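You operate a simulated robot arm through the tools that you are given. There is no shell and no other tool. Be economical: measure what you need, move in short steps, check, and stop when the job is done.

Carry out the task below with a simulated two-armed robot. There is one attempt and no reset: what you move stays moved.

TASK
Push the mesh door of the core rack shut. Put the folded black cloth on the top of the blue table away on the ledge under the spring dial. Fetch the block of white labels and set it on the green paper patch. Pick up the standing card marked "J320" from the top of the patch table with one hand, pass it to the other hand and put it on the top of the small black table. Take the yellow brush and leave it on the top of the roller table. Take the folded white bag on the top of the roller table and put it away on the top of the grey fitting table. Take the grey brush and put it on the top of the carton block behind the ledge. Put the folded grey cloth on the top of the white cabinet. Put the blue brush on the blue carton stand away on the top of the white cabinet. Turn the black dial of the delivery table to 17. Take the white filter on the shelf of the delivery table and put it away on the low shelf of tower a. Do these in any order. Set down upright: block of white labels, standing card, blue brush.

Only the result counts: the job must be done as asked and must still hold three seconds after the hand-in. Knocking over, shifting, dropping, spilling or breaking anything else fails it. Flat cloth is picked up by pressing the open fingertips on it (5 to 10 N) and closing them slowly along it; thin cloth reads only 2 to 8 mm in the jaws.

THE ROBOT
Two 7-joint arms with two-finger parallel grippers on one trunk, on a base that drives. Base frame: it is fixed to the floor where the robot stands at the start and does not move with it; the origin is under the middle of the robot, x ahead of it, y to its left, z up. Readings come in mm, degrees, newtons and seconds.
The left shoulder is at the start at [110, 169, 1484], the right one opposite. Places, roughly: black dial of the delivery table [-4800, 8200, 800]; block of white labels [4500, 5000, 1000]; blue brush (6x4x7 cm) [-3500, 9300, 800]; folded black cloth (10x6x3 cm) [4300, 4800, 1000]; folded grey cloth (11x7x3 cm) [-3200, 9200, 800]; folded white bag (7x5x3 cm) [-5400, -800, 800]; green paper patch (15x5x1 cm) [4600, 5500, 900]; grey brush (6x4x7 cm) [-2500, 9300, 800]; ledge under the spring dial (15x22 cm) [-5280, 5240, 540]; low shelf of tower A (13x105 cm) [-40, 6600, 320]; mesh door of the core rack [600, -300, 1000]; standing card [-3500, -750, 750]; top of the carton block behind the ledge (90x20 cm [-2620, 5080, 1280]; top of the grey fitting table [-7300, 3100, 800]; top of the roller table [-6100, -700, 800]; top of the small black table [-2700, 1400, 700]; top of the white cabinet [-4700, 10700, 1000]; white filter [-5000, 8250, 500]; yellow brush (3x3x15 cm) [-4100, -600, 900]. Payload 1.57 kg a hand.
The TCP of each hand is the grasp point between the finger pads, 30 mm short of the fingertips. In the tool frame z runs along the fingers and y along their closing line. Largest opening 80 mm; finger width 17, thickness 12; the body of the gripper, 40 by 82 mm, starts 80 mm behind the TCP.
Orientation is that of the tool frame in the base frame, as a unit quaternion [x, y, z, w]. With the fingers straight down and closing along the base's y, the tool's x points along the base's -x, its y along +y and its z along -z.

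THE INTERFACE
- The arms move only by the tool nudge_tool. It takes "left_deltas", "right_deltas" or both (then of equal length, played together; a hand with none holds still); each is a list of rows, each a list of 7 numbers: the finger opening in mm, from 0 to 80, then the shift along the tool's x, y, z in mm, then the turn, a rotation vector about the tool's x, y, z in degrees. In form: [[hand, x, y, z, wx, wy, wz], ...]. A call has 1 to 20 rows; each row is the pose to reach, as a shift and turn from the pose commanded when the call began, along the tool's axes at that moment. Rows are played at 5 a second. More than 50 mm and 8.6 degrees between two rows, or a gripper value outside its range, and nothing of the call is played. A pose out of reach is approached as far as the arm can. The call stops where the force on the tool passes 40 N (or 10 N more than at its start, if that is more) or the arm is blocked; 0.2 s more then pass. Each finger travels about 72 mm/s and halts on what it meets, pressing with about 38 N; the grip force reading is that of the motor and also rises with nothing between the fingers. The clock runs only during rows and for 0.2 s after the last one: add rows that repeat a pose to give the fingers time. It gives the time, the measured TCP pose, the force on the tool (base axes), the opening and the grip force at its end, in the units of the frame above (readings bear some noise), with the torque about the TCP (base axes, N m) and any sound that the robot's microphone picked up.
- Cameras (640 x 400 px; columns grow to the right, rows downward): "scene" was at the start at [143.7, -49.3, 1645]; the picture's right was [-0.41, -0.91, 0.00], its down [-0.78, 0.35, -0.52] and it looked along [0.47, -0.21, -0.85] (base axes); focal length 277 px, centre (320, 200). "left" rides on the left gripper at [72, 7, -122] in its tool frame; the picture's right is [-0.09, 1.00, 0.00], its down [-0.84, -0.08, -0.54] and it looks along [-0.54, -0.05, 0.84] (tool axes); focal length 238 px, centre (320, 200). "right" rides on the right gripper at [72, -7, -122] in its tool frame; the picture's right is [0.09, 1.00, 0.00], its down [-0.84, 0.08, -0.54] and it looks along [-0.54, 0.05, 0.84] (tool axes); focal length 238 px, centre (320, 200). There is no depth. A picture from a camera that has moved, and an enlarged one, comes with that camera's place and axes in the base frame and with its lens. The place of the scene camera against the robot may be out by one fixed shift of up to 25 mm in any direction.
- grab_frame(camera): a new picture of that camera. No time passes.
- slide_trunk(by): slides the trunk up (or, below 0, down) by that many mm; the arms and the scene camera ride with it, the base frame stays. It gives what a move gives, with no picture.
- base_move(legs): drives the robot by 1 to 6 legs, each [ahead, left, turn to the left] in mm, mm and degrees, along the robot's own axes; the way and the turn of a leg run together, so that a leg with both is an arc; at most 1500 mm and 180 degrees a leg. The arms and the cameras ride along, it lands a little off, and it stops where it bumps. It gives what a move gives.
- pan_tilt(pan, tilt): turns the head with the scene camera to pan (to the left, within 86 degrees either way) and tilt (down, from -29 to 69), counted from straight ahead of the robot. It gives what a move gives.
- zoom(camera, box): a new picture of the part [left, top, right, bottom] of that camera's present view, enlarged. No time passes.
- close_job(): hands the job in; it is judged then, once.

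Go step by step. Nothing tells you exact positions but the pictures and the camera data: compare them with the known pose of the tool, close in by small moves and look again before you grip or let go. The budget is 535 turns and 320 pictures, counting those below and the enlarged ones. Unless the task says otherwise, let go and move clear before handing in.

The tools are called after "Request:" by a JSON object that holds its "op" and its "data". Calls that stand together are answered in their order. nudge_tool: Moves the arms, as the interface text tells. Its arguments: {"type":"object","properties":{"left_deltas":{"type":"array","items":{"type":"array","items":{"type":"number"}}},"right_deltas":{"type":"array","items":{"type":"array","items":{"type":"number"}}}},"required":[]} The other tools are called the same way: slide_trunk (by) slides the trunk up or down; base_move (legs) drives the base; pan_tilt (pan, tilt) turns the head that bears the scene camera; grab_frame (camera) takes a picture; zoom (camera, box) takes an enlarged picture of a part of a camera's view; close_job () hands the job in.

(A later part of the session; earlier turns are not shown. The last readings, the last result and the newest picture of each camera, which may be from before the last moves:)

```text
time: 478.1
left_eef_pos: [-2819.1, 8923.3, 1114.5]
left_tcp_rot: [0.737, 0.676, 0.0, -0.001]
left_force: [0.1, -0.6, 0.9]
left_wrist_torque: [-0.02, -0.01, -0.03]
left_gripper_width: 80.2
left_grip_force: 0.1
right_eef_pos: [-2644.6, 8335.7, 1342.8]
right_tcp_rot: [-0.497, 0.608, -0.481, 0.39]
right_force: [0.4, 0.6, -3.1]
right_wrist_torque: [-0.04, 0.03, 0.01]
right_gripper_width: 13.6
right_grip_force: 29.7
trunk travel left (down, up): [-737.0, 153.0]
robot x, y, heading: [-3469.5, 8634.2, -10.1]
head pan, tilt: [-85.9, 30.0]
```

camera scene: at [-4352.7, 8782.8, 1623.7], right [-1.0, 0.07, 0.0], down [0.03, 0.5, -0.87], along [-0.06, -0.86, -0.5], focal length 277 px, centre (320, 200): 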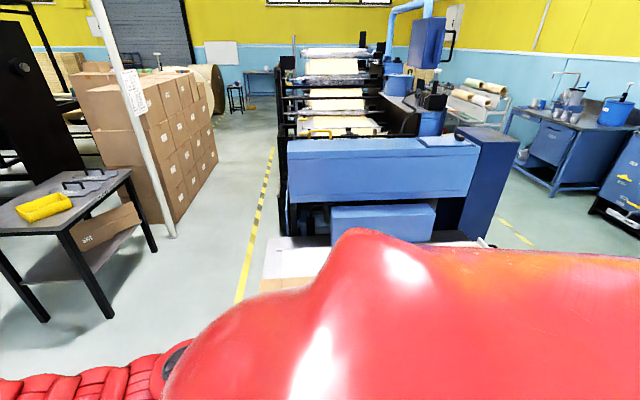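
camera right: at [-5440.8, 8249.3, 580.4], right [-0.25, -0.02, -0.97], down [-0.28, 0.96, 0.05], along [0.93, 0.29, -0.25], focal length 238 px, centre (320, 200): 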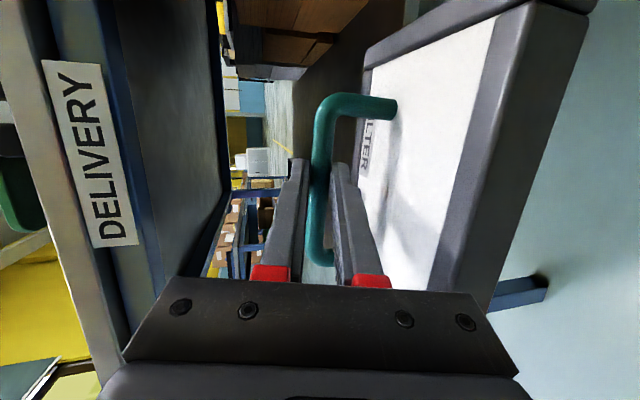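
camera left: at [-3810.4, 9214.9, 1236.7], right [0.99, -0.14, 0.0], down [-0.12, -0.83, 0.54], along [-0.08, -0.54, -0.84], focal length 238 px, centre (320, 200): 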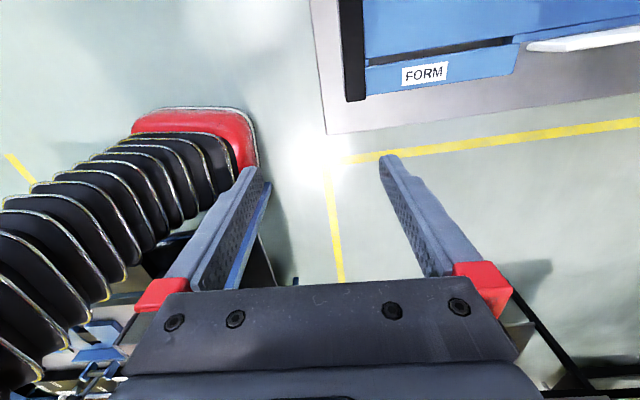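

Through. I go on to x≈-3120 and turn north to face the bench.

Request:
{"op": "base_move", "data": {"legs": [[340, 60, 0], [0, 0, 100]]}}

Request:
{"op": "pan_tilt", "data": {"pan": 10, "tilt": 35}}

Request:
{"op": "grab_frame", "data": {"camera": "scene"}}

Request:
{"op": "grab_frame", "data": {"camera": "left"}}

```text
time: 484.7
left_eef_pos: [-3564.7, 9195.2, 1116.0]
left_tcp_rot: [-0.076, 0.997, 0.0, 0.001]
left_force: [0.8, 1.0, 0.5]
left_wrist_torque: [0.03, -0.03, -0.02]
left_gripper_width: 80.0
left_grip_force: 0.0
right_eef_pos: [-3033.9, 9503.5, 1343.3]
right_tcp_rot: [0.785, 0.013, -0.01, -0.619]
right_force: [-0.5, 0.0, -3.1]
right_wrist_torque: [-0.02, -0.01, 0.02]
right_gripper_width: 13.4
right_grip_force: 29.8
trunk travel left (down, up): [-737.0, 153.0]
robot x, y, heading: [-3127.8, 8629.6, 93.5]
head pan, tilt: [-85.9, 30.0]
```

```text
time: 486.4
left_eef_pos: [-3563.8, 9194.2, 1114.8]
left_tcp_rot: [-0.075, 0.997, 0.0, 0.0]
left_force: [0.4, 0.4, -0.7]
left_wrist_torque: [0.03, 0.0, 0.0]
left_gripper_width: 80.1
left_grip_force: 0.2
right_eef_pos: [-3034.0, 9503.1, 1342.6]
right_tcp_rot: [0.785, 0.014, -0.01, -0.619]
right_force: [-1.1, -0.1, -1.8]
right_wrist_torque: [-0.05, -0.02, 0.0]
right_gripper_width: 13.3
right_grip_force: 30.1
trunk travel left (down, up): [-737.0, 153.0]
robot x, y, heading: [-3129.7, 8630.6, 93.5]
head pan, tilt: [10.0, 35.0]
```

```text
176 pictures are left
camera scene: at [-3152.4, 8776.3, 1616.0], right [0.97, 0.23, 0.0], down [0.13, -0.56, -0.82], along [-0.19, 0.8, -0.57], focal length 277 px, centre (320, 200)
```

scene: 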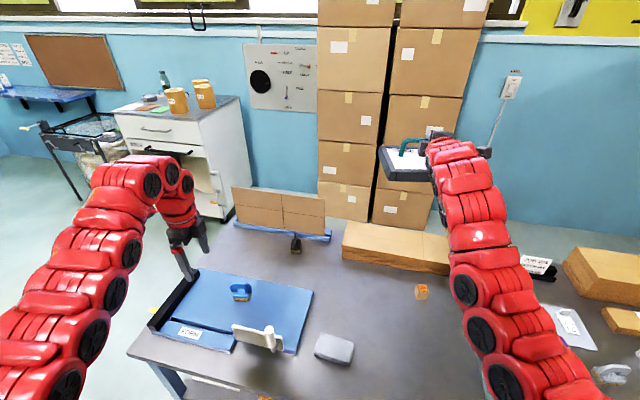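

```text
175 pictures are left
camera left: at [-3637.2, 9190.4, 1236.2], right [-0.06, 1.0, 0.0], down [0.84, 0.05, 0.54], along [0.54, 0.03, -0.84], focal length 238 px, centre (320, 200)
```

left: 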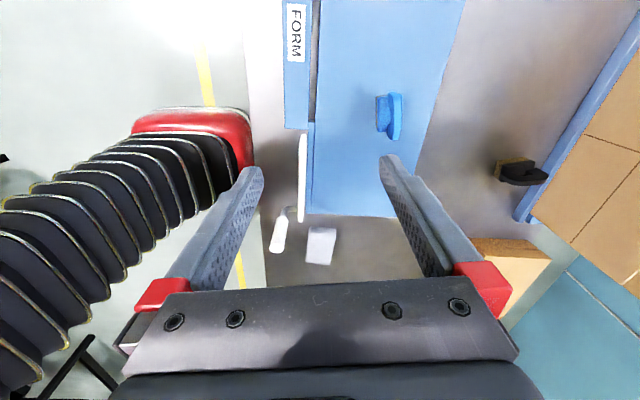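

Request:
{"op": "zoom", "data": {"camera": "left", "box": [290, 60, 490, 270]}}

Request:
{"op": "zoom", "data": {"camera": "scene", "box": [130, 220, 370, 370]}}

```text
1.90 times, centred on (390, 165) of left
camera zoom: at [-3637.2, 9190.4, 1236.2], right [-0.06, 1.0, 0.0], down [0.84, 0.05, 0.54], along [0.54, 0.03, -0.84], focal length 454 px, centre (187, 267)
```

zoom: 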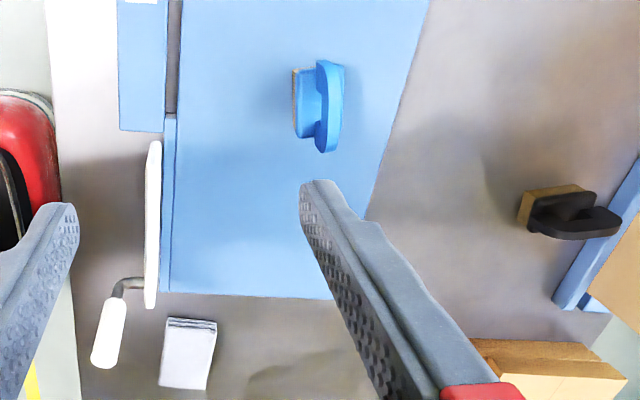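

```text
2.67 times, centred on (250, 295) of scene
camera zoom: at [-3152.4, 8776.3, 1616.0], right [0.97, 0.23, 0.0], down [0.13, -0.56, -0.82], along [-0.19, 0.8, -0.57], focal length 738 px, centre (507, -53)
```

zoom: 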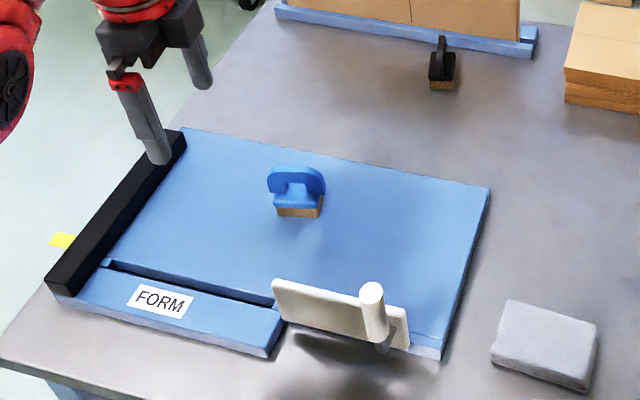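

The blue brush has a thin arch handle along x, so my closing direction along y is right. I move 112 mm nearer and align over (-3551,9308).

Request:
{"op": "base_move", "data": {"legs": [[112, 0, 0]]}}

Request:
{"op": "nudge_tool", "data": {"left_deltas": [[70, -10, 0, 0, 0, 0, 0], [60, -20, 1, 0, 0, 0, -4], [60, -20, 1, 0, 0, 0, -8], [60, -20, 1, 0, 0, 0, -8]]}}

Request:
{"op": "slide_trunk", "data": {"by": -170}}

Request:
{"op": "grab_frame", "data": {"camera": "left"}}

```text
time: 487.6
left_eef_pos: [-3569.1, 9305.0, 1116.0]
left_tcp_rot: [-0.075, 0.997, 0.0, 0.001]
left_force: [0.3, 0.4, -0.3]
left_wrist_torque: [0.01, -0.02, -0.03]
left_gripper_width: 80.0
left_grip_force: 0.1
right_eef_pos: [-3037.7, 9613.1, 1342.7]
right_tcp_rot: [0.785, 0.012, -0.009, -0.62]
right_force: [-0.7, -0.6, -2.3]
right_wrist_torque: [-0.01, -0.03, -0.02]
right_gripper_width: 13.0
right_grip_force: 30.1
trunk travel left (down, up): [-737.0, 153.0]
robot x, y, heading: [-3138.2, 8739.4, 93.3]
head pan, tilt: [10.0, 35.0]
```

```text
time: 488.6
left_eef_pos: [-3549.7, 9310.0, 1115.4]
left_tcp_rot: [-0.145, 0.989, 0.0, 0.001]
left_force: [0.3, 0.5, 0.2]
left_wrist_torque: [0.01, -0.02, 0.02]
left_gripper_width: 60.1
left_grip_force: 0.1
right_eef_pos: [-3039.4, 9613.4, 1342.7]
right_tcp_rot: [0.785, 0.011, -0.01, -0.62]
right_force: [-1.0, -1.0, -2.8]
right_wrist_torque: [-0.04, -0.02, 0.0]
right_gripper_width: 13.2
right_grip_force: 29.8
trunk travel left (down, up): [-737.0, 153.0]
robot x, y, heading: [-3137.6, 8744.8, 93.3]
head pan, tilt: [10.0, 35.0]
```

```text
time: 490.6
left_eef_pos: [-3549.8, 9309.5, 946.9]
left_tcp_rot: [-0.145, 0.989, 0.0, 0.0]
left_force: [0.2, -0.1, 0.5]
left_wrist_torque: [0.0, -0.02, 0.01]
left_gripper_width: 59.9
left_grip_force: 0.1
right_eef_pos: [-3039.6, 9613.2, 1171.3]
right_tcp_rot: [0.785, 0.013, -0.01, -0.619]
right_force: [0.2, 0.9, -1.4]
right_wrist_torque: [-0.06, -0.02, -0.02]
right_gripper_width: 13.2
right_grip_force: 29.8
trunk travel left (down, up): [-567.0, 323.0]
robot x, y, heading: [-3136.3, 8741.6, 93.4]
head pan, tilt: [10.0, 35.0]
```

```text
172 pictures are left
camera left: at [-3622.0, 9296.4, 1066.4], right [-0.2, 0.98, 0.0], down [0.82, 0.16, 0.54], along [0.53, 0.11, -0.84], focal length 238 px, centre (320, 200)
```

left: 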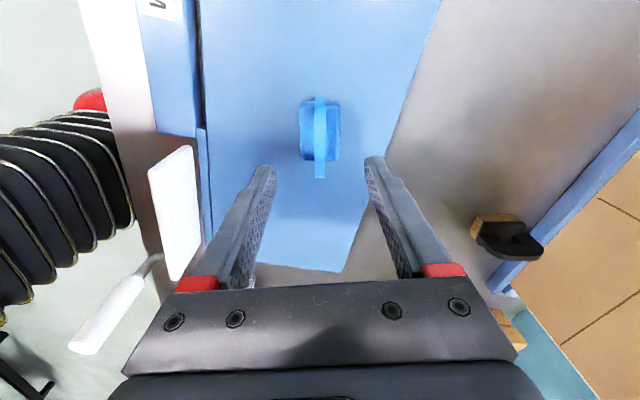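

Centred and aligned. I lower 100 mm and close.

Request:
{"op": "slide_trunk", "data": {"by": -85}}

Request:
{"op": "grab_frame", "data": {"camera": "left"}}

```text
time: 491.8
left_eef_pos: [-3550.7, 9311.1, 860.6]
left_tcp_rot: [-0.145, 0.989, 0.0, 0.001]
left_force: [0.1, -0.5, 0.9]
left_wrist_torque: [-0.02, -0.02, 0.0]
left_gripper_width: 59.8
left_grip_force: 0.0
right_eef_pos: [-3038.8, 9612.1, 1087.4]
right_tcp_rot: [0.785, 0.012, -0.01, -0.619]
right_force: [-0.6, 0.1, -2.3]
right_wrist_torque: [-0.04, -0.04, 0.01]
right_gripper_width: 13.1
right_grip_force: 30.0
trunk travel left (down, up): [-482.0, 408.0]
robot x, y, heading: [-3137.3, 8741.8, 93.2]
head pan, tilt: [10.0, 35.0]
```

```text
171 pictures are left
camera left: at [-3622.0, 9296.3, 981.5], right [-0.2, 0.98, 0.0], down [0.82, 0.16, 0.54], along [0.53, 0.11, -0.84], focal length 238 px, centre (320, 200)
```

left: 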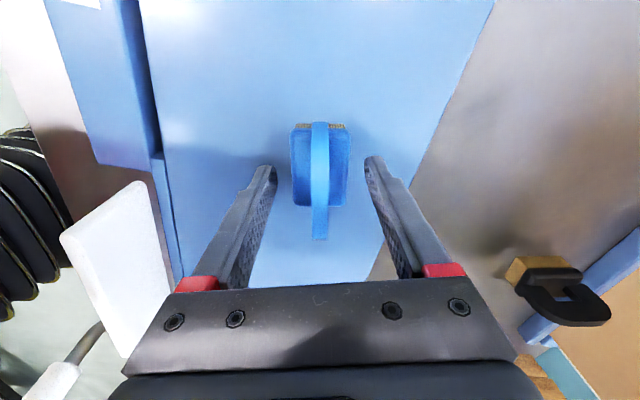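

Request:
{"op": "slide_trunk", "data": {"by": -22}}

Request:
{"op": "nudge_tool", "data": {"left_deltas": [[45, 0, 0, 0, 0, 0, 0], [32, 0, 0, 0, 0, 0, 0], [20, 0, 0, 0, 0, 0, 0], [8, 0, 0, 0, 0, 0, 0], [4, 0, 0, 0, 0, 0, 0], [4, 0, 0, 0, 0, 0, 0]]}}

Request:
{"op": "slide_trunk", "data": {"by": 120}}

Request:
{"op": "grab_frame", "data": {"camera": "left"}}

```text
time: 492.4
left_eef_pos: [-3549.1, 9309.1, 839.1]
left_tcp_rot: [-0.144, 0.99, 0.0, 0.001]
left_force: [-0.7, -0.7, 0.6]
left_wrist_torque: [-0.02, 0.02, 0.0]
left_gripper_width: 60.3
left_grip_force: 0.1
right_eef_pos: [-3039.8, 9612.9, 1065.7]
right_tcp_rot: [0.786, 0.013, -0.01, -0.618]
right_force: [0.3, -0.2, -2.1]
right_wrist_torque: [-0.03, -0.01, 0.01]
right_gripper_width: 13.1
right_grip_force: 30.1
trunk travel left (down, up): [-460.0, 430.0]
robot x, y, heading: [-3134.2, 8742.7, 93.5]
head pan, tilt: [10.0, 35.0]
```

```text
time: 493.9
left_eef_pos: [-3551.3, 9310.2, 837.0]
left_tcp_rot: [-0.143, 0.99, 0.0, 0.001]
left_force: [-0.1, -0.1, 0.1]
left_wrist_torque: [-0.03, -0.01, 0.0]
left_gripper_width: 39.1
left_grip_force: 38.0
right_eef_pos: [-3039.2, 9612.7, 1065.6]
right_tcp_rot: [0.785, 0.013, -0.01, -0.619]
right_force: [0.0, -0.4, -2.0]
right_wrist_torque: [-0.02, -0.02, -0.02]
right_gripper_width: 13.4
right_grip_force: 30.1
trunk travel left (down, up): [-460.0, 430.0]
robot x, y, heading: [-3134.2, 8741.3, 93.4]
head pan, tilt: [10.0, 35.0]
```

```text
time: 495.4
left_eef_pos: [-3548.9, 9311.7, 958.2]
left_tcp_rot: [-0.145, 0.989, 0.0, 0.001]
left_force: [0.9, 0.4, -0.9]
left_wrist_torque: [-0.03, 0.0, 0.02]
left_gripper_width: 39.1
left_grip_force: 38.2
right_eef_pos: [-3038.9, 9615.0, 1185.0]
right_tcp_rot: [0.786, 0.012, -0.01, -0.618]
right_force: [-0.4, 0.3, -2.0]
right_wrist_torque: [-0.03, -0.04, -0.01]
right_gripper_width: 13.2
right_grip_force: 29.9
trunk travel left (down, up): [-580.0, 310.0]
robot x, y, heading: [-3131.9, 8739.3, 93.2]
head pan, tilt: [10.0, 35.0]
```

```text
170 pictures are left
camera left: at [-3622.1, 9296.8, 1079.0], right [-0.2, 0.98, 0.0], down [0.82, 0.16, 0.54], along [0.53, 0.11, -0.84], focal length 238 px, centre (320, 200)
```

left: 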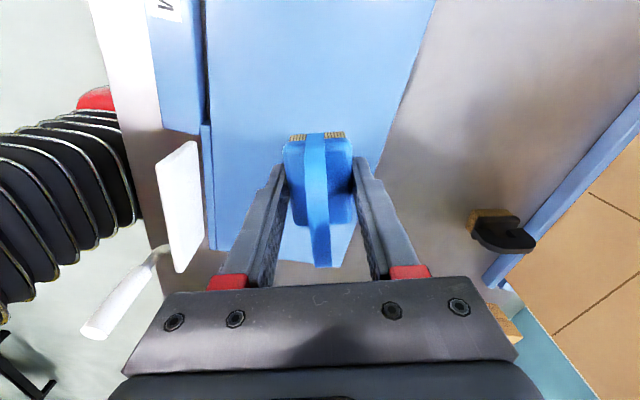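

The brush is lifted upright. I raise the trunk, turn west and go back through the gap toward the white cabinet.

Request:
{"op": "slide_trunk", "data": {"by": 290}}

Request:
{"op": "base_move", "data": {"legs": [[-110, 0, 0], [0, 0, 77], [335, 0, 0]]}}

```text
time: 498.3
left_eef_pos: [-3550.5, 9310.9, 1247.9]
left_tcp_rot: [-0.143, 0.99, -0.001, 0.001]
left_force: [1.0, 0.1, -0.9]
left_wrist_torque: [0.05, 0.02, 0.01]
left_gripper_width: 39.1
left_grip_force: 38.0
right_eef_pos: [-3038.9, 9614.8, 1476.5]
right_tcp_rot: [0.785, 0.012, -0.011, -0.619]
right_force: [0.3, -0.4, -2.7]
right_wrist_torque: [-0.01, -0.04, -0.02]
right_gripper_width: 13.5
right_grip_force: 29.8
trunk travel left (down, up): [-870.0, 20.0]
robot x, y, heading: [-3138.3, 8744.3, 93.4]
head pan, tilt: [10.0, 35.0]
```

```text
time: 504.6
left_eef_pos: [-4106.6, 8406.2, 1249.0]
left_tcp_rot: [0.731, -0.682, -0.001, -0.001]
left_force: [-0.4, 0.2, -0.1]
left_wrist_torque: [-0.01, -0.01, 0.01]
left_gripper_width: 38.9
left_grip_force: 38.1
right_eef_pos: [-4289.8, 8971.8, 1477.1]
right_tcp_rot: [0.606, 0.5, -0.394, -0.478]
right_force: [-0.6, -0.3, -2.7]
right_wrist_torque: [0.03, -0.05, -0.02]
right_gripper_width: 13.3
right_grip_force: 29.8
trunk travel left (down, up): [-870.0, 20.0]
robot x, y, heading: [-3460.4, 8684.1, 170.8]
head pan, tilt: [10.0, 35.0]
```

Request:
{"op": "base_move", "data": {"legs": [[542, -65, 0], [440, -5, 0]]}}

Request:
{"op": "pan_tilt", "data": {"pan": 35, "tilt": 40}}

Request:
{"op": "grab_frame", "data": {"camera": "scene"}}

```text
time: 510.1
left_eef_pos: [-5071.8, 8639.1, 1248.8]
left_tcp_rot: [0.729, -0.684, 0.0, -0.001]
left_force: [0.1, -0.3, -1.1]
left_wrist_torque: [-0.02, 0.01, -0.04]
left_gripper_width: 39.1
left_grip_force: 38.3
right_eef_pos: [-5253.3, 9205.2, 1476.9]
right_tcp_rot: [0.606, 0.5, -0.394, -0.477]
right_force: [0.2, -0.8, -2.4]
right_wrist_torque: [0.03, -0.07, 0.0]
right_gripper_width: 13.4
right_grip_force: 30.4
trunk travel left (down, up): [-870.0, 20.0]
robot x, y, heading: [-4426.8, 8917.2, 170.5]
head pan, tilt: [10.0, 35.0]
```

```text
time: 511.0
left_eef_pos: [-5073.6, 8640.2, 1248.4]
left_tcp_rot: [0.73, -0.684, -0.001, 0.0]
left_force: [0.2, -0.2, -1.2]
left_wrist_torque: [-0.01, -0.03, 0.0]
left_gripper_width: 39.3
left_grip_force: 37.8
right_eef_pos: [-5256.0, 9207.0, 1475.3]
right_tcp_rot: [0.607, 0.499, -0.393, -0.478]
right_force: [0.1, -0.9, -1.9]
right_wrist_torque: [0.05, -0.05, -0.02]
right_gripper_width: 13.3
right_grip_force: 30.4
trunk travel left (down, up): [-870.0, 20.0]
robot x, y, heading: [-4427.7, 8914.4, 170.6]
head pan, tilt: [35.0, 40.0]
```

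```text
169 pictures are left
camera scene: at [-4583.3, 8873.2, 1741.4], right [-0.43, 0.9, 0.0], down [0.58, 0.28, -0.77], along [-0.69, -0.33, -0.64], focal length 277 px, centre (320, 200)
```

scene: 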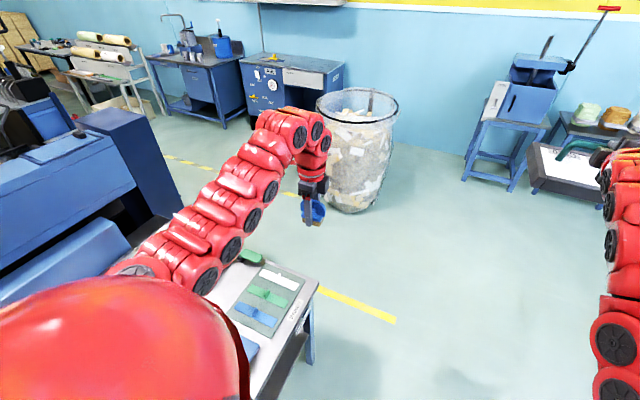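

Request:
{"op": "pan_tilt", "data": {"pan": 75, "tilt": 50}}

Request:
{"op": "grab_frame", "data": {"camera": "scene"}}

```text
time: 512.0
left_eef_pos: [-5073.7, 8639.6, 1248.9]
left_tcp_rot: [0.729, -0.684, -0.001, -0.001]
left_force: [0.4, 0.7, -0.5]
left_wrist_torque: [0.01, 0.01, -0.03]
left_gripper_width: 39.1
left_grip_force: 38.1
right_eef_pos: [-5255.6, 9205.2, 1476.1]
right_tcp_rot: [0.606, 0.499, -0.393, -0.478]
right_force: [-0.1, -0.1, -1.3]
right_wrist_torque: [-0.01, -0.05, -0.01]
right_gripper_width: 13.2
right_grip_force: 29.8
trunk travel left (down, up): [-870.0, 20.0]
robot x, y, heading: [-4428.2, 8919.3, 170.4]
head pan, tilt: [75.0, 50.0]
```

```text
168 pictures are left
camera scene: at [-4538.4, 8839.6, 1727.3], right [-0.91, 0.42, 0.0], down [0.32, 0.7, -0.64], along [-0.27, -0.58, -0.77], focal length 277 px, centre (320, 200)
```

scene: 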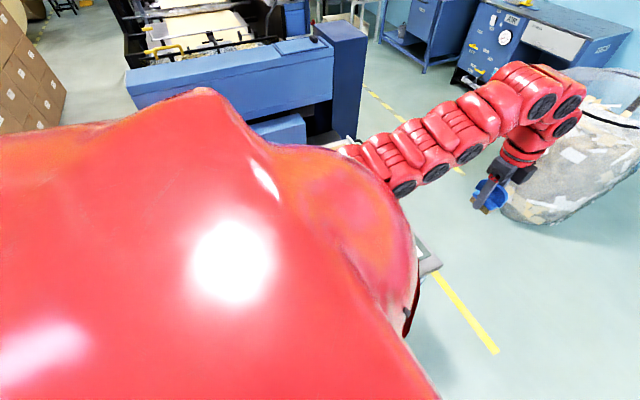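

I turn north toward the cabinet and look.

Request:
{"op": "base_move", "data": {"legs": [[0, 0, -80.5], [400, 0, 0]]}}

Request:
{"op": "pan_tilt", "data": {"pan": 5, "tilt": 32}}

Request:
{"op": "grab_frame", "data": {"camera": "scene"}}

```text
time: 517.9
left_eef_pos: [-4823.3, 9901.5, 1248.6]
left_tcp_rot: [-0.123, 0.992, 0.0, 0.001]
left_force: [-0.5, -0.3, 0.5]
left_wrist_torque: [-0.02, 0.0, -0.03]
left_gripper_width: 39.1
left_grip_force: 37.7
right_eef_pos: [-4299.1, 10183.4, 1477.7]
right_tcp_rot: [0.785, -0.003, 0.003, -0.619]
right_force: [0.5, 0.2, -1.8]
right_wrist_torque: [-0.07, -0.01, -0.04]
right_gripper_width: 12.9
right_grip_force: 29.7
trunk travel left (down, up): [-870.0, 20.0]
robot x, y, heading: [-4436.7, 9317.1, 90.9]
head pan, tilt: [75.0, 50.0]
```

```text
time: 519.4
left_eef_pos: [-4824.4, 9902.8, 1247.6]
left_tcp_rot: [-0.123, 0.992, 0.0, 0.001]
left_force: [0.8, -1.1, -0.5]
left_wrist_torque: [0.02, 0.02, 0.04]
left_gripper_width: 39.0
left_grip_force: 38.1
right_eef_pos: [-4298.9, 10183.8, 1474.6]
right_tcp_rot: [0.786, -0.004, 0.003, -0.618]
right_force: [0.2, -1.1, -2.3]
right_wrist_torque: [-0.04, 0.01, -0.02]
right_gripper_width: 13.2
right_grip_force: 29.8
trunk travel left (down, up): [-870.0, 20.0]
robot x, y, heading: [-4431.6, 9320.2, 91.0]
head pan, tilt: [5.0, 32.0]
```

```text
167 pictures are left
camera scene: at [-4442.5, 9466.4, 1753.6], right [0.99, 0.1, 0.0], down [0.05, -0.53, -0.85], along [-0.09, 0.84, -0.53], focal length 277 px, centre (320, 200)
```

scene: 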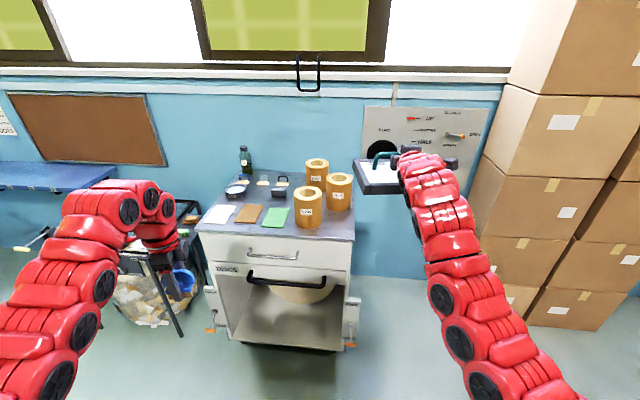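

Request:
{"op": "zoom", "data": {"camera": "scene", "box": [180, 135, 380, 260]}}

```text
3.20 times, centred on (280, 198) of scene
camera zoom: at [-4442.5, 9466.4, 1753.6], right [0.99, 0.1, 0.0], down [0.05, -0.53, -0.85], along [-0.09, 0.84, -0.53], focal length 886 px, centre (448, 208)
```

zoom: 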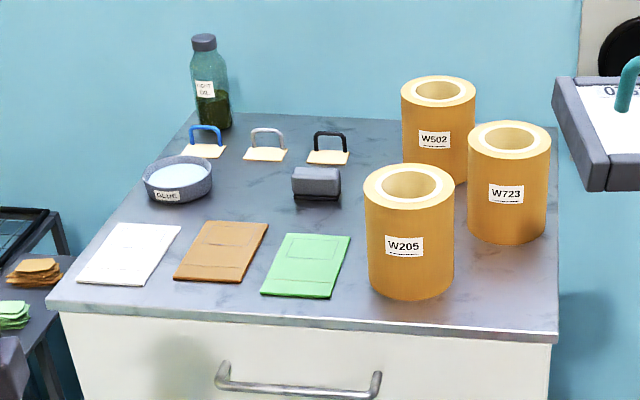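

The cabinet top has a free zone at its front-right corner (x −4540..−4400, y 10350..10560). I bring the left hand inward and drive so it reaches about (-4470,10395).

Request:
{"op": "nudge_tool", "data": {"left_deltas": [[4, -39, -10, 0, 0, 0, 0], [4, -78, -20, 0, 0, 0, 0], [4, -117, -29, 0, 0, 0, 0], [4, -155, -39, 0, 0, 0, 0], [4, -194, -49, 0, 0, 0, 0], [4, -233, -58, 0, 0, 0, 0], [4, -233, -58, 0, 0, 0, 0]]}}

Request:
{"op": "base_move", "data": {"legs": [[380, -110, 0]]}}

Request:
{"op": "grab_frame", "data": {"camera": "left"}}

Request:
{"op": "grab_frame", "data": {"camera": "scene"}}

```text
time: 521.0
left_eef_pos: [-4664.1, 9948.4, 1236.7]
left_tcp_rot: [-0.123, 0.992, 0.0, 0.0]
left_force: [-0.8, 0.1, -0.9]
left_wrist_torque: [0.01, -0.01, 0.0]
left_gripper_width: 39.1
left_grip_force: 37.7
left hand out of reach, approached as far as the arm can: row 1, 2, 3, 4, 5, 6, 7
right_eef_pos: [-4298.9, 10183.0, 1475.8]
right_tcp_rot: [0.786, -0.005, 0.004, -0.618]
right_force: [0.7, 0.2, -1.5]
right_wrist_torque: [-0.04, 0.0, -0.02]
right_gripper_width: 13.0
right_grip_force: 29.6
trunk travel left (down, up): [-870.0, 20.0]
robot x, y, heading: [-4432.8, 9323.2, 90.9]
head pan, tilt: [5.0, 32.0]
```

```text
time: 523.4
left_eef_pos: [-4562.3, 10330.9, 1238.1]
left_tcp_rot: [-0.123, 0.992, 0.001, 0.001]
left_force: [0.3, 1.5, -1.1]
left_wrist_torque: [0.03, 0.0, -0.04]
left_gripper_width: 38.7
left_grip_force: 37.8
right_eef_pos: [-4197.3, 10566.0, 1477.1]
right_tcp_rot: [0.786, -0.005, 0.003, -0.619]
right_force: [-0.5, -0.9, -2.2]
right_wrist_torque: [-0.02, 0.0, 0.0]
right_gripper_width: 13.1
right_grip_force: 29.6
trunk travel left (down, up): [-870.0, 20.0]
robot x, y, heading: [-4332.4, 9699.4, 90.9]
head pan, tilt: [5.0, 32.0]
```

```text
165 pictures are left
camera left: at [-4635.0, 10320.1, 1360.2], right [-0.15, 0.99, 0.0], down [0.83, 0.13, 0.54], along [0.54, 0.08, -0.84], focal length 238 px, centre (320, 200)
```

left: 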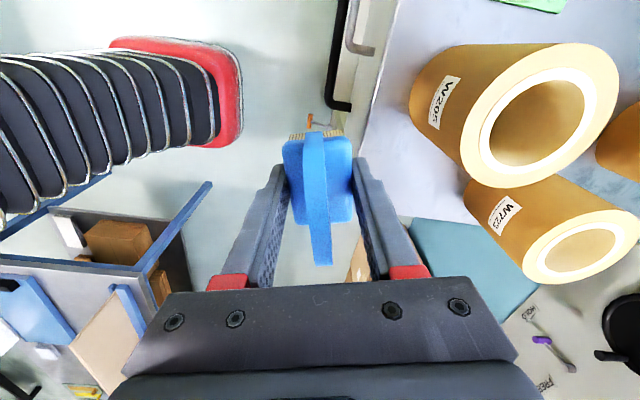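

```text
164 pictures are left
camera scene: at [-4340.2, 9847.6, 1753.8], right [0.99, 0.1, 0.0], down [0.05, -0.53, -0.85], along [-0.09, 0.84, -0.53], focal length 277 px, centre (320, 200)
```

scene: 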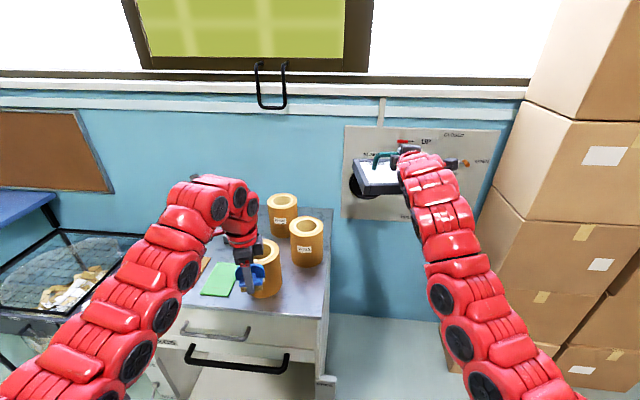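

Request:
{"op": "zoom", "data": {"camera": "left", "box": [320, 80, 560, 300]}}

Request:
{"op": "zoom", "data": {"camera": "scene", "box": [180, 180, 360, 330]}}

```text
1.82 times, centred on (440, 190) of left
camera zoom: at [-4635.0, 10320.1, 1360.2], right [-0.15, 0.99, 0.0], down [0.83, 0.13, 0.54], along [0.54, 0.08, -0.84], focal length 433 px, centre (102, 218)
```

zoom: 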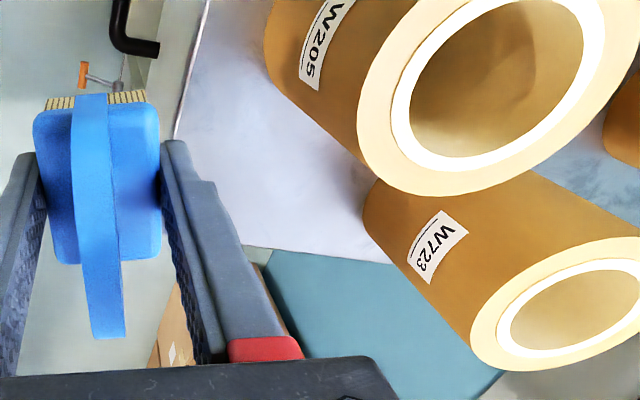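

```text
2.67 times, centred on (270, 255) of scene
camera zoom: at [-4340.2, 9847.6, 1753.8], right [0.99, 0.1, 0.0], down [0.05, -0.53, -0.85], along [-0.09, 0.84, -0.53], focal length 738 px, centre (453, 53)
```

zoom: 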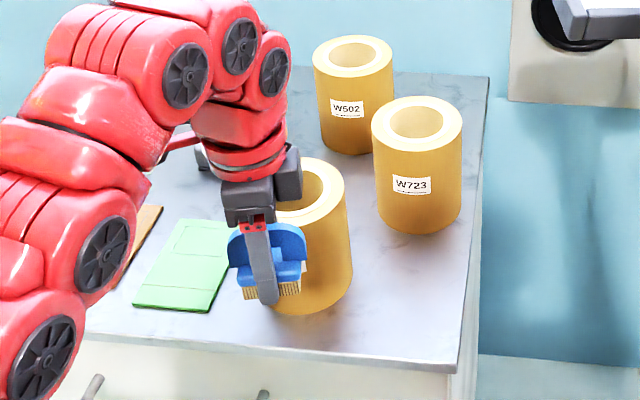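

I place the brush at about (-4450,10455) on the front-right of the top. I shift the base and lower.

Request:
{"op": "base_move", "data": {"legs": [[126, -112, 0]]}}

Request:
{"op": "slide_trunk", "data": {"by": -150}}

Request:
{"op": "grab_frame", "data": {"camera": "left"}}

Request:
{"op": "zoom", "data": {"camera": "scene", "box": [160, 180, 380, 350]}}

```text
time: 524.9
left_eef_pos: [-4455.1, 10456.7, 1238.5]
left_tcp_rot: [-0.124, 0.992, 0.0, 0.002]
left_force: [-0.1, -0.5, -0.8]
left_wrist_torque: [0.01, -0.03, -0.03]
left_gripper_width: 39.0
left_grip_force: 38.4
right_eef_pos: [-4089.4, 10692.5, 1477.1]
right_tcp_rot: [0.785, -0.003, 0.003, -0.62]
right_force: [-0.1, -0.6, -2.0]
right_wrist_torque: [-0.03, -0.01, 0.02]
right_gripper_width: 12.9
right_grip_force: 30.4
trunk travel left (down, up): [-870.0, 20.0]
robot x, y, heading: [-4220.1, 9831.8, 91.0]
head pan, tilt: [5.0, 32.0]
```

```text
time: 526.6
left_eef_pos: [-4453.5, 10458.9, 1089.4]
left_tcp_rot: [-0.124, 0.992, 0.0, 0.0]
left_force: [-1.0, 0.3, -0.4]
left_wrist_torque: [0.02, -0.01, 0.02]
left_gripper_width: 39.1
left_grip_force: 38.3
right_eef_pos: [-4088.3, 10693.6, 1325.1]
right_tcp_rot: [0.786, -0.003, 0.003, -0.618]
right_force: [-0.3, -0.1, -1.8]
right_wrist_torque: [-0.06, -0.06, -0.01]
right_gripper_width: 13.2
right_grip_force: 29.7
trunk travel left (down, up): [-720.0, 170.0]
robot x, y, heading: [-4224.4, 9831.6, 90.8]
head pan, tilt: [5.0, 32.0]
```

```text
161 pictures are left
camera left: at [-4525.7, 10448.2, 1209.8], right [-0.16, 0.99, 0.0], down [0.83, 0.13, 0.54], along [0.54, 0.08, -0.84], focal length 238 px, centre (320, 200)
```

left: 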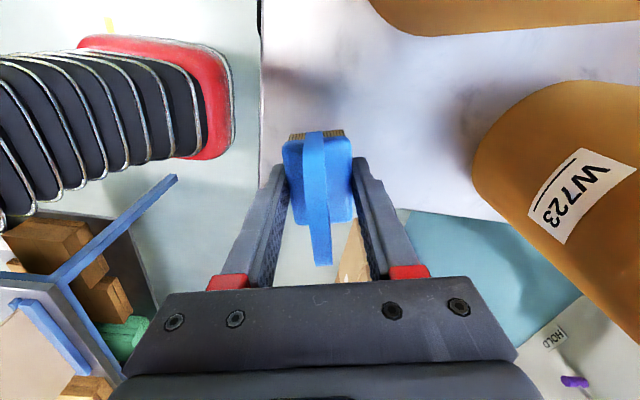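

```text
2.35 times, centred on (270, 265) of scene
camera zoom: at [-4230.2, 9976.3, 1603.7], right [0.99, 0.1, 0.0], down [0.05, -0.53, -0.85], along [-0.09, 0.84, -0.53], focal length 652 px, centre (438, 47)
```

zoom: 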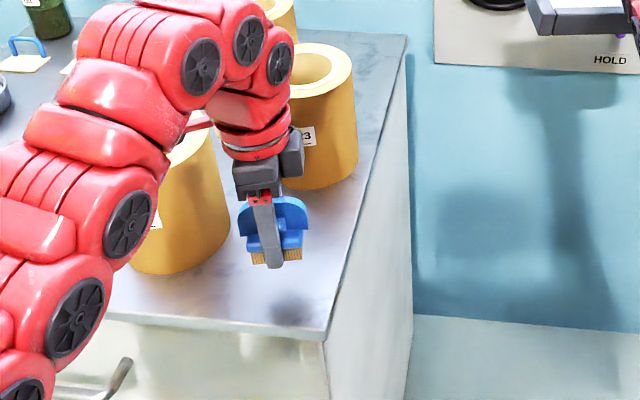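

Request:
{"op": "slide_trunk", "data": {"by": -58}}

Request:
{"op": "slide_trunk", "data": {"by": -6}}

Request:
{"op": "slide_trunk", "data": {"by": -5}}

```text
time: 527.6
left_eef_pos: [-4452.9, 10457.5, 1034.5]
left_tcp_rot: [-0.123, 0.992, 0.003, 0.0]
left_force: [-1.3, 2.4, 32.6]
left_wrist_torque: [-0.01, -0.01, 0.02]
left_gripper_width: 38.8
left_grip_force: 38.0
right_eef_pos: [-4088.4, 10691.8, 1269.8]
right_tcp_rot: [0.785, -0.003, 0.002, -0.619]
right_force: [0.2, 0.0, -2.0]
right_wrist_torque: [-0.02, 0.03, 0.01]
right_gripper_width: 13.2
right_grip_force: 29.7
trunk travel left (down, up): [-662.0, 228.0]
robot x, y, heading: [-4217.1, 9830.8, 91.0]
head pan, tilt: [5.0, 32.0]
```

```text
time: 528.0
left_eef_pos: [-4452.8, 10457.0, 1029.0]
left_tcp_rot: [-0.123, 0.992, 0.002, 0.0]
left_force: [2.5, -9.4, 17.5]
left_wrist_torque: [-0.71, -0.18, 0.08]
left_gripper_width: 39.0
left_grip_force: 37.6
right_eef_pos: [-4088.3, 10690.7, 1264.9]
right_tcp_rot: [0.786, -0.004, 0.003, -0.619]
right_force: [0.4, -0.7, -2.6]
right_wrist_torque: [-0.05, -0.02, 0.01]
right_gripper_width: 12.9
right_grip_force: 30.0
trunk travel left (down, up): [-658.0, 232.0]
robot x, y, heading: [-4219.4, 9827.7, 90.8]
head pan, tilt: [5.0, 32.0]
stopped: the force on the tool passed its limit at 63 N (the readings are from after the stop); the commanded pose is now the measured one
```

```text
time: 528.4
left_eef_pos: [-4452.5, 10455.3, 1030.1]
left_tcp_rot: [-0.124, 0.992, 0.004, -0.001]
left_force: [2.3, -12.2, 20.3]
left_wrist_torque: [-0.88, -0.16, -0.02]
left_gripper_width: 39.0
left_grip_force: 37.6
right_eef_pos: [-4088.6, 10690.2, 1263.3]
right_tcp_rot: [0.785, -0.004, 0.002, -0.619]
right_force: [0.4, -0.6, -2.1]
right_wrist_torque: [-0.04, 0.01, 0.0]
right_gripper_width: 13.1
right_grip_force: 29.5
trunk travel left (down, up): [-655.0, 235.0]
robot x, y, heading: [-4220.8, 9826.0, 91.0]
head pan, tilt: [5.0, 32.0]
stopped: the force on the tool passed its limit at 44 N (the readings are from after the stop); the commanded pose is now the measured one
```

Contact was made (a bit firmly). I ease up a few mm, open and rise.

Request:
{"op": "nudge_tool", "data": {"left_deltas": [[4, 0, 0, -3, 0, 0, 0], [36, 0, 0, -5, 0, 0, 0], [42, 0, 0, -5, 0, 0, 0], [50, 0, 0, -5, 0, 0, 0], [60, 0, 0, -5, 0, 0, 0], [60, 0, 0, -25, 0, 0, 0], [60, 0, 0, -60, 0, 0, 0]]}}

Request:
{"op": "slide_trunk", "data": {"by": 100}}

Request:
{"op": "grab_frame", "data": {"camera": "left"}}

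Request:
{"op": "zoom", "data": {"camera": "scene", "box": [160, 180, 380, 350]}}

```text
time: 530.0
left_eef_pos: [-4453.2, 10461.7, 1084.5]
left_tcp_rot: [-0.123, 0.992, 0.005, 0.001]
left_force: [-0.5, -0.1, 0.6]
left_wrist_torque: [0.01, 0.01, 0.01]
left_gripper_width: 60.0
left_grip_force: 0.2
left hand out of reach, approached as far as the arm can: row 7
right_eef_pos: [-4089.0, 10694.5, 1260.5]
right_tcp_rot: [0.786, -0.003, 0.003, -0.619]
right_force: [-0.4, -0.7, -2.3]
right_wrist_torque: [-0.03, -0.02, -0.05]
right_gripper_width: 13.3
right_grip_force: 30.2
trunk travel left (down, up): [-655.0, 235.0]
robot x, y, heading: [-4220.4, 9828.0, 91.0]
head pan, tilt: [5.0, 32.0]
```

```text
time: 531.4
left_eef_pos: [-4453.5, 10462.1, 1184.2]
left_tcp_rot: [-0.123, 0.992, 0.003, 0.0]
left_force: [-0.6, 0.2, -0.1]
left_wrist_torque: [-0.01, -0.01, 0.02]
left_gripper_width: 59.8
left_grip_force: 0.3
right_eef_pos: [-4088.5, 10694.2, 1359.4]
right_tcp_rot: [0.786, -0.004, 0.003, -0.618]
right_force: [0.4, 0.0, -2.4]
right_wrist_torque: [-0.05, 0.01, -0.02]
right_gripper_width: 13.3
right_grip_force: 30.0
trunk travel left (down, up): [-755.0, 135.0]
robot x, y, heading: [-4219.6, 9826.0, 90.8]
head pan, tilt: [5.0, 32.0]
```

```text
159 pictures are left
camera left: at [-4525.8, 10450.3, 1305.4], right [-0.16, 0.99, 0.01], down [0.83, 0.13, 0.54], along [0.54, 0.09, -0.84], focal length 238 px, centre (320, 200)
```

left: 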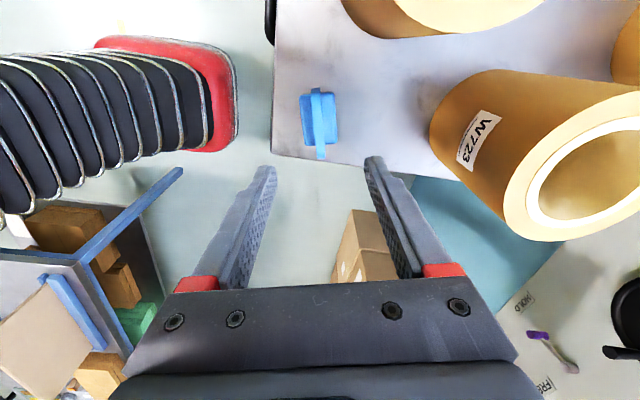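

```text
2.35 times, centred on (270, 265) of scene
camera zoom: at [-4230.3, 9976.7, 1639.4], right [0.99, 0.1, 0.0], down [0.05, -0.53, -0.85], along [-0.09, 0.84, -0.53], focal length 652 px, centre (438, 47)
```

zoom: 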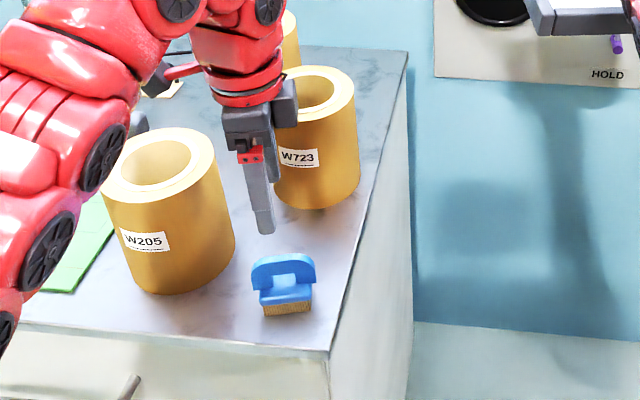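

The brush stands upright on the cabinet. Now I go back for the grey folded cloth on the bench by the same route.

Request:
{"op": "slide_trunk", "data": {"by": 60}}

Request:
{"op": "base_move", "data": {"legs": [[-450, 110, 0], [-460, 110, 0], [0, 0, -99]]}}

Request:
{"op": "base_move", "data": {"legs": [[450, -5, -2], [550, -110, 0], [300, 60, 0]]}}

```text
time: 532.4
left_eef_pos: [-4452.9, 10462.3, 1244.6]
left_tcp_rot: [-0.124, 0.992, 0.004, 0.0]
left_force: [0.5, 0.5, -0.1]
left_wrist_torque: [-0.01, 0.01, 0.02]
left_gripper_width: 60.0
left_grip_force: 0.1
right_eef_pos: [-4088.7, 10695.5, 1420.1]
right_tcp_rot: [0.786, -0.003, 0.002, -0.618]
right_force: [-0.2, -0.2, -1.6]
right_wrist_torque: [-0.04, -0.01, -0.01]
right_gripper_width: 13.1
right_grip_force: 30.1
trunk travel left (down, up): [-815.0, 75.0]
robot x, y, heading: [-4219.8, 9827.4, 91.1]
head pan, tilt: [5.0, 32.0]
```

```text
time: 541.8
left_eef_pos: [-3768.7, 9019.9, 1245.5]
left_tcp_rot: [0.687, 0.727, 0.002, 0.004]
left_force: [-0.3, -0.9, -0.5]
left_wrist_torque: [0.01, 0.05, 0.01]
left_gripper_width: 60.0
left_grip_force: 0.1
right_eef_pos: [-3610.4, 8619.1, 1419.8]
right_tcp_rot: [-0.497, 0.609, -0.479, 0.391]
right_force: [-0.5, 0.2, -2.5]
right_wrist_torque: [-0.01, 0.04, 0.02]
right_gripper_width: 13.2
right_grip_force: 29.8
trunk travel left (down, up): [-815.0, 75.0]
robot x, y, heading: [-4438.9, 8911.6, -10.4]
head pan, tilt: [5.0, 32.0]
```

```text
time: 549.0
left_eef_pos: [-2497.6, 8687.5, 1245.4]
left_tcp_rot: [0.699, 0.715, 0.003, 0.004]
left_force: [0.7, -0.9, -0.2]
left_wrist_torque: [0.02, -0.01, 0.01]
left_gripper_width: 60.1
left_grip_force: 0.0
right_eef_pos: [-2352.9, 8280.4, 1422.2]
right_tcp_rot: [-0.487, 0.617, -0.485, 0.383]
right_force: [0.1, -0.2, -1.8]
right_wrist_torque: [-0.01, 0.08, 0.01]
right_gripper_width: 12.7
right_grip_force: 30.2
trunk travel left (down, up): [-815.0, 75.0]
robot x, y, heading: [-3166.9, 8602.3, -11.9]
head pan, tilt: [5.0, 32.0]
```

Request:
{"op": "base_move", "data": {"legs": [[190, 0, 0], [0, 0, 102], [-25, 0, 0]]}}

Request:
{"op": "slide_trunk", "data": {"by": -200}}

Request:
{"op": "grab_frame", "data": {"camera": "left"}}

Request:
{"op": "grab_frame", "data": {"camera": "scene"}}

```text
time: 555.3
left_eef_pos: [-3202.7, 9180.5, 1242.8]
left_tcp_rot: [-0.116, 0.993, 0.001, 0.001]
left_force: [0.7, -0.5, -0.6]
left_wrist_torque: [-0.04, -0.03, -0.02]
left_gripper_width: 60.0
left_grip_force: 0.1
right_eef_pos: [-2834.5, 9409.1, 1416.2]
right_tcp_rot: [0.787, -0.01, 0.008, -0.617]
right_force: [0.0, 1.4, -3.0]
right_wrist_torque: [-0.02, -0.08, 0.02]
right_gripper_width: 13.3
right_grip_force: 29.9
trunk travel left (down, up): [-815.0, 75.0]
robot x, y, heading: [-2979.1, 8534.9, 89.8]
head pan, tilt: [5.0, 32.0]
```

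```text
time: 557.4
left_eef_pos: [-3203.7, 9175.6, 1043.9]
left_tcp_rot: [-0.116, 0.993, 0.004, 0.0]
left_force: [-0.9, 0.8, 0.9]
left_wrist_torque: [0.01, 0.0, -0.01]
left_gripper_width: 60.1
left_grip_force: 0.0
right_eef_pos: [-2835.9, 9402.3, 1221.1]
right_tcp_rot: [0.786, -0.01, 0.007, -0.618]
right_force: [-0.6, -0.1, -2.1]
right_wrist_torque: [-0.06, -0.01, -0.01]
right_gripper_width: 13.0
right_grip_force: 29.9
trunk travel left (down, up): [-615.0, 275.0]
robot x, y, heading: [-2982.0, 8534.9, 90.0]
head pan, tilt: [5.0, 32.0]
```

```text
157 pictures are left
camera left: at [-3275.3, 9164.5, 1165.7], right [-0.14, 0.99, 0.01], down [0.83, 0.11, 0.54], along [0.54, 0.08, -0.84], focal length 238 px, centre (320, 200)
```

left: 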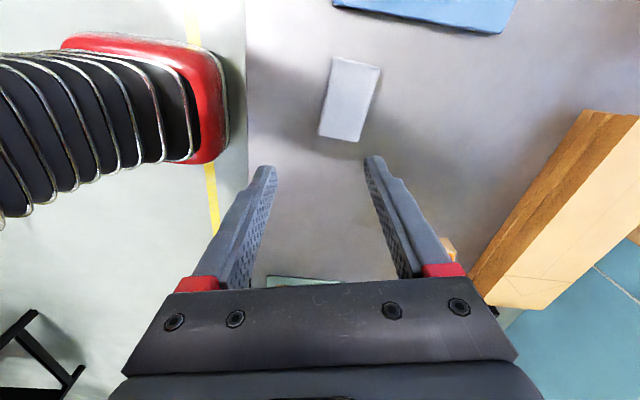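

```text
156 pictures are left
camera scene: at [-2986.6, 8686.5, 1499.6], right [1.0, 0.09, 0.0], down [0.05, -0.53, -0.85], along [-0.08, 0.84, -0.53], focal length 277 px, centre (320, 200)
```

scene: 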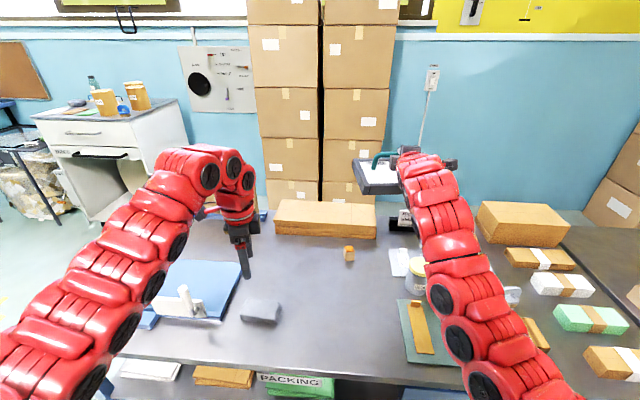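

Request:
{"op": "nudge_tool", "data": {"left_deltas": [[70, 0, 15, 0, 0, 0, 6], [80, 0, 30, 0, 0, 0, 12], [80, -1, 43, 0, 0, 0, 17.3], [80, -1, 43, 0, 0, 0, 17.3]]}}

Request:
{"op": "slide_trunk", "data": {"by": -120}}

Request:
{"op": "grab_frame", "data": {"camera": "left"}}

```text
time: 558.4
left_eef_pos: [-3212.8, 9218.5, 1045.5]
left_tcp_rot: [0.036, 0.999, 0.004, 0.001]
left_force: [0.2, 0.3, -0.4]
left_wrist_torque: [-0.04, 0.0, 0.02]
left_gripper_width: 80.1
left_grip_force: 0.0
right_eef_pos: [-2836.3, 9402.3, 1220.0]
right_tcp_rot: [0.786, -0.01, 0.007, -0.618]
right_force: [0.4, -0.1, -2.8]
right_wrist_torque: [-0.07, -0.06, 0.01]
right_gripper_width: 13.3
right_grip_force: 30.2
trunk travel left (down, up): [-615.0, 275.0]
robot x, y, heading: [-2981.3, 8538.9, 89.9]
head pan, tilt: [5.0, 32.0]
```

```text
time: 559.9
left_eef_pos: [-3211.0, 9218.1, 925.7]
left_tcp_rot: [0.034, 0.999, 0.005, 0.001]
left_force: [0.9, -0.5, -0.2]
left_wrist_torque: [0.01, -0.02, 0.03]
left_gripper_width: 79.8
left_grip_force: 0.0
right_eef_pos: [-2836.3, 9402.8, 1100.8]
right_tcp_rot: [0.786, -0.009, 0.007, -0.618]
right_force: [-0.4, 0.0, -1.7]
right_wrist_torque: [-0.04, -0.04, -0.03]
right_gripper_width: 13.2
right_grip_force: 30.0
trunk travel left (down, up): [-495.0, 395.0]
robot x, y, heading: [-2976.0, 8536.4, 90.1]
head pan, tilt: [5.0, 32.0]
```

```text
155 pictures are left
camera left: at [-3283.6, 9228.9, 1046.8], right [0.16, 0.99, 0.01], down [0.83, -0.14, 0.54], along [0.54, -0.08, -0.84], focal length 238 px, centre (320, 200)
```

left: 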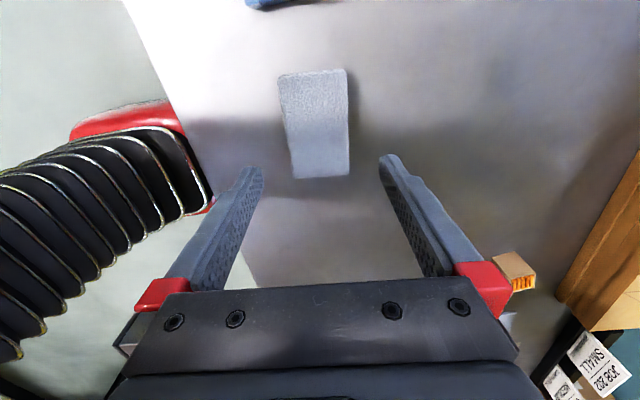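

Request:
{"op": "nudge_tool", "data": {"left_deltas": [[80, 0, -2.5, 0, 0, 0, 0], [80, 0, -2.5, 0, 0, 0, 0]]}}

Request:
{"op": "slide_trunk", "data": {"by": -85}}

Request:
{"op": "grab_frame", "data": {"camera": "left"}}

```text
time: 560.5
left_eef_pos: [-3212.6, 9214.7, 926.0]
left_tcp_rot: [0.034, 0.999, 0.004, 0.0]
left_force: [0.2, 0.6, 0.8]
left_wrist_torque: [0.03, -0.03, -0.01]
left_gripper_width: 80.0
left_grip_force: 0.1
right_eef_pos: [-2834.3, 9403.4, 1100.0]
right_tcp_rot: [0.786, -0.01, 0.008, -0.618]
right_force: [0.2, -0.1, -1.9]
right_wrist_torque: [-0.01, 0.0, 0.02]
right_gripper_width: 13.3
right_grip_force: 29.9
trunk travel left (down, up): [-495.0, 395.0]
robot x, y, heading: [-2982.0, 8537.1, 90.1]
head pan, tilt: [5.0, 32.0]
```

```text
time: 561.8
left_eef_pos: [-3210.8, 9215.8, 841.2]
left_tcp_rot: [0.035, 0.999, 0.004, 0.0]
left_force: [0.3, 0.4, 0.1]
left_wrist_torque: [-0.01, 0.02, 0.01]
left_gripper_width: 80.0
left_grip_force: 0.0
right_eef_pos: [-2834.3, 9401.2, 1016.9]
right_tcp_rot: [0.786, -0.01, 0.007, -0.619]
right_force: [0.5, 0.7, -1.4]
right_wrist_torque: [-0.01, -0.04, -0.02]
right_gripper_width: 13.2
right_grip_force: 29.4
trunk travel left (down, up): [-410.0, 480.0]
robot x, y, heading: [-2979.7, 8538.4, 90.2]
head pan, tilt: [5.0, 32.0]
```

```text
154 pictures are left
camera left: at [-3283.9, 9226.4, 962.4], right [0.16, 0.99, 0.01], down [0.83, -0.14, 0.54], along [0.54, -0.08, -0.84], focal length 238 px, centre (320, 200)
```

left: 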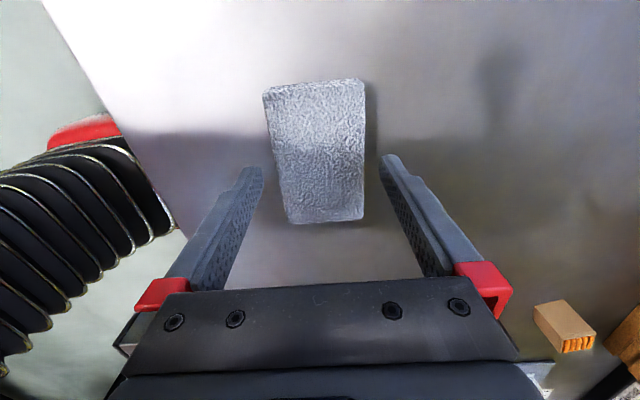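

Request:
{"op": "slide_trunk", "data": {"by": -25}}

Request:
{"op": "zoom", "data": {"camera": "scene", "box": [320, 130, 520, 300]}}

Request:
{"op": "grab_frame", "data": {"camera": "left"}}

```text
time: 562.5
left_eef_pos: [-3211.0, 9214.6, 816.1]
left_tcp_rot: [0.034, 0.999, 0.004, 0.0]
left_force: [-0.4, -0.1, 0.2]
left_wrist_torque: [0.01, 0.0, -0.02]
left_gripper_width: 79.9
left_grip_force: 0.1
right_eef_pos: [-2836.0, 9403.7, 990.8]
right_tcp_rot: [0.785, -0.01, 0.007, -0.619]
right_force: [-0.3, -0.3, -1.6]
right_wrist_torque: [-0.06, -0.03, 0.0]
right_gripper_width: 13.1
right_grip_force: 30.2
trunk travel left (down, up): [-385.0, 505.0]
robot x, y, heading: [-2979.9, 8537.2, 90.2]
head pan, tilt: [5.0, 32.0]
```

```text
2.35 times, centred on (420, 215) of scene
camera zoom: at [-2986.6, 8686.0, 1269.6], right [1.0, 0.09, 0.0], down [0.05, -0.53, -0.85], along [-0.08, 0.84, -0.53], focal length 652 px, centre (85, 165)
```

zoom: 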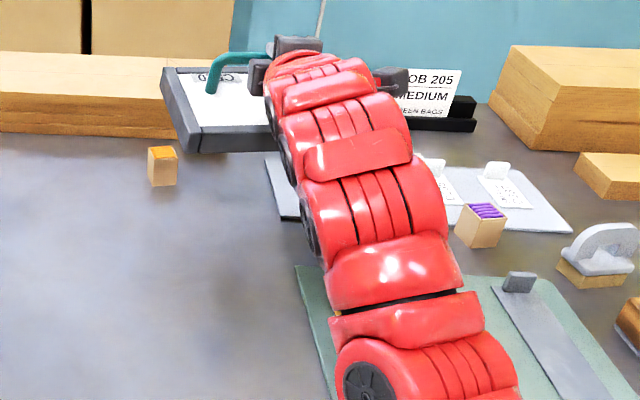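

```text
152 pictures are left
camera left: at [-3283.9, 9226.3, 937.4], right [0.16, 0.99, 0.01], down [0.83, -0.14, 0.54], along [0.54, -0.08, -0.84], focal length 238 px, centre (320, 200)
```

left: 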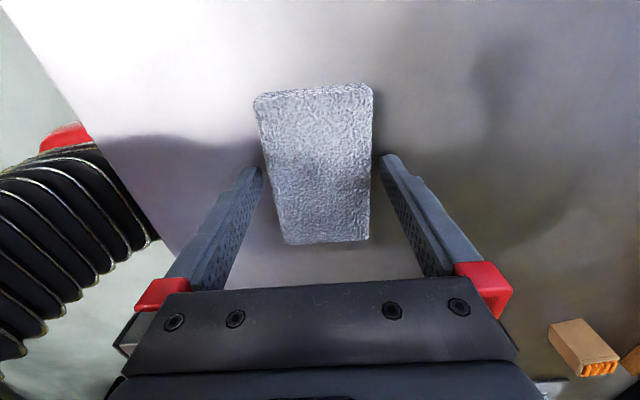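

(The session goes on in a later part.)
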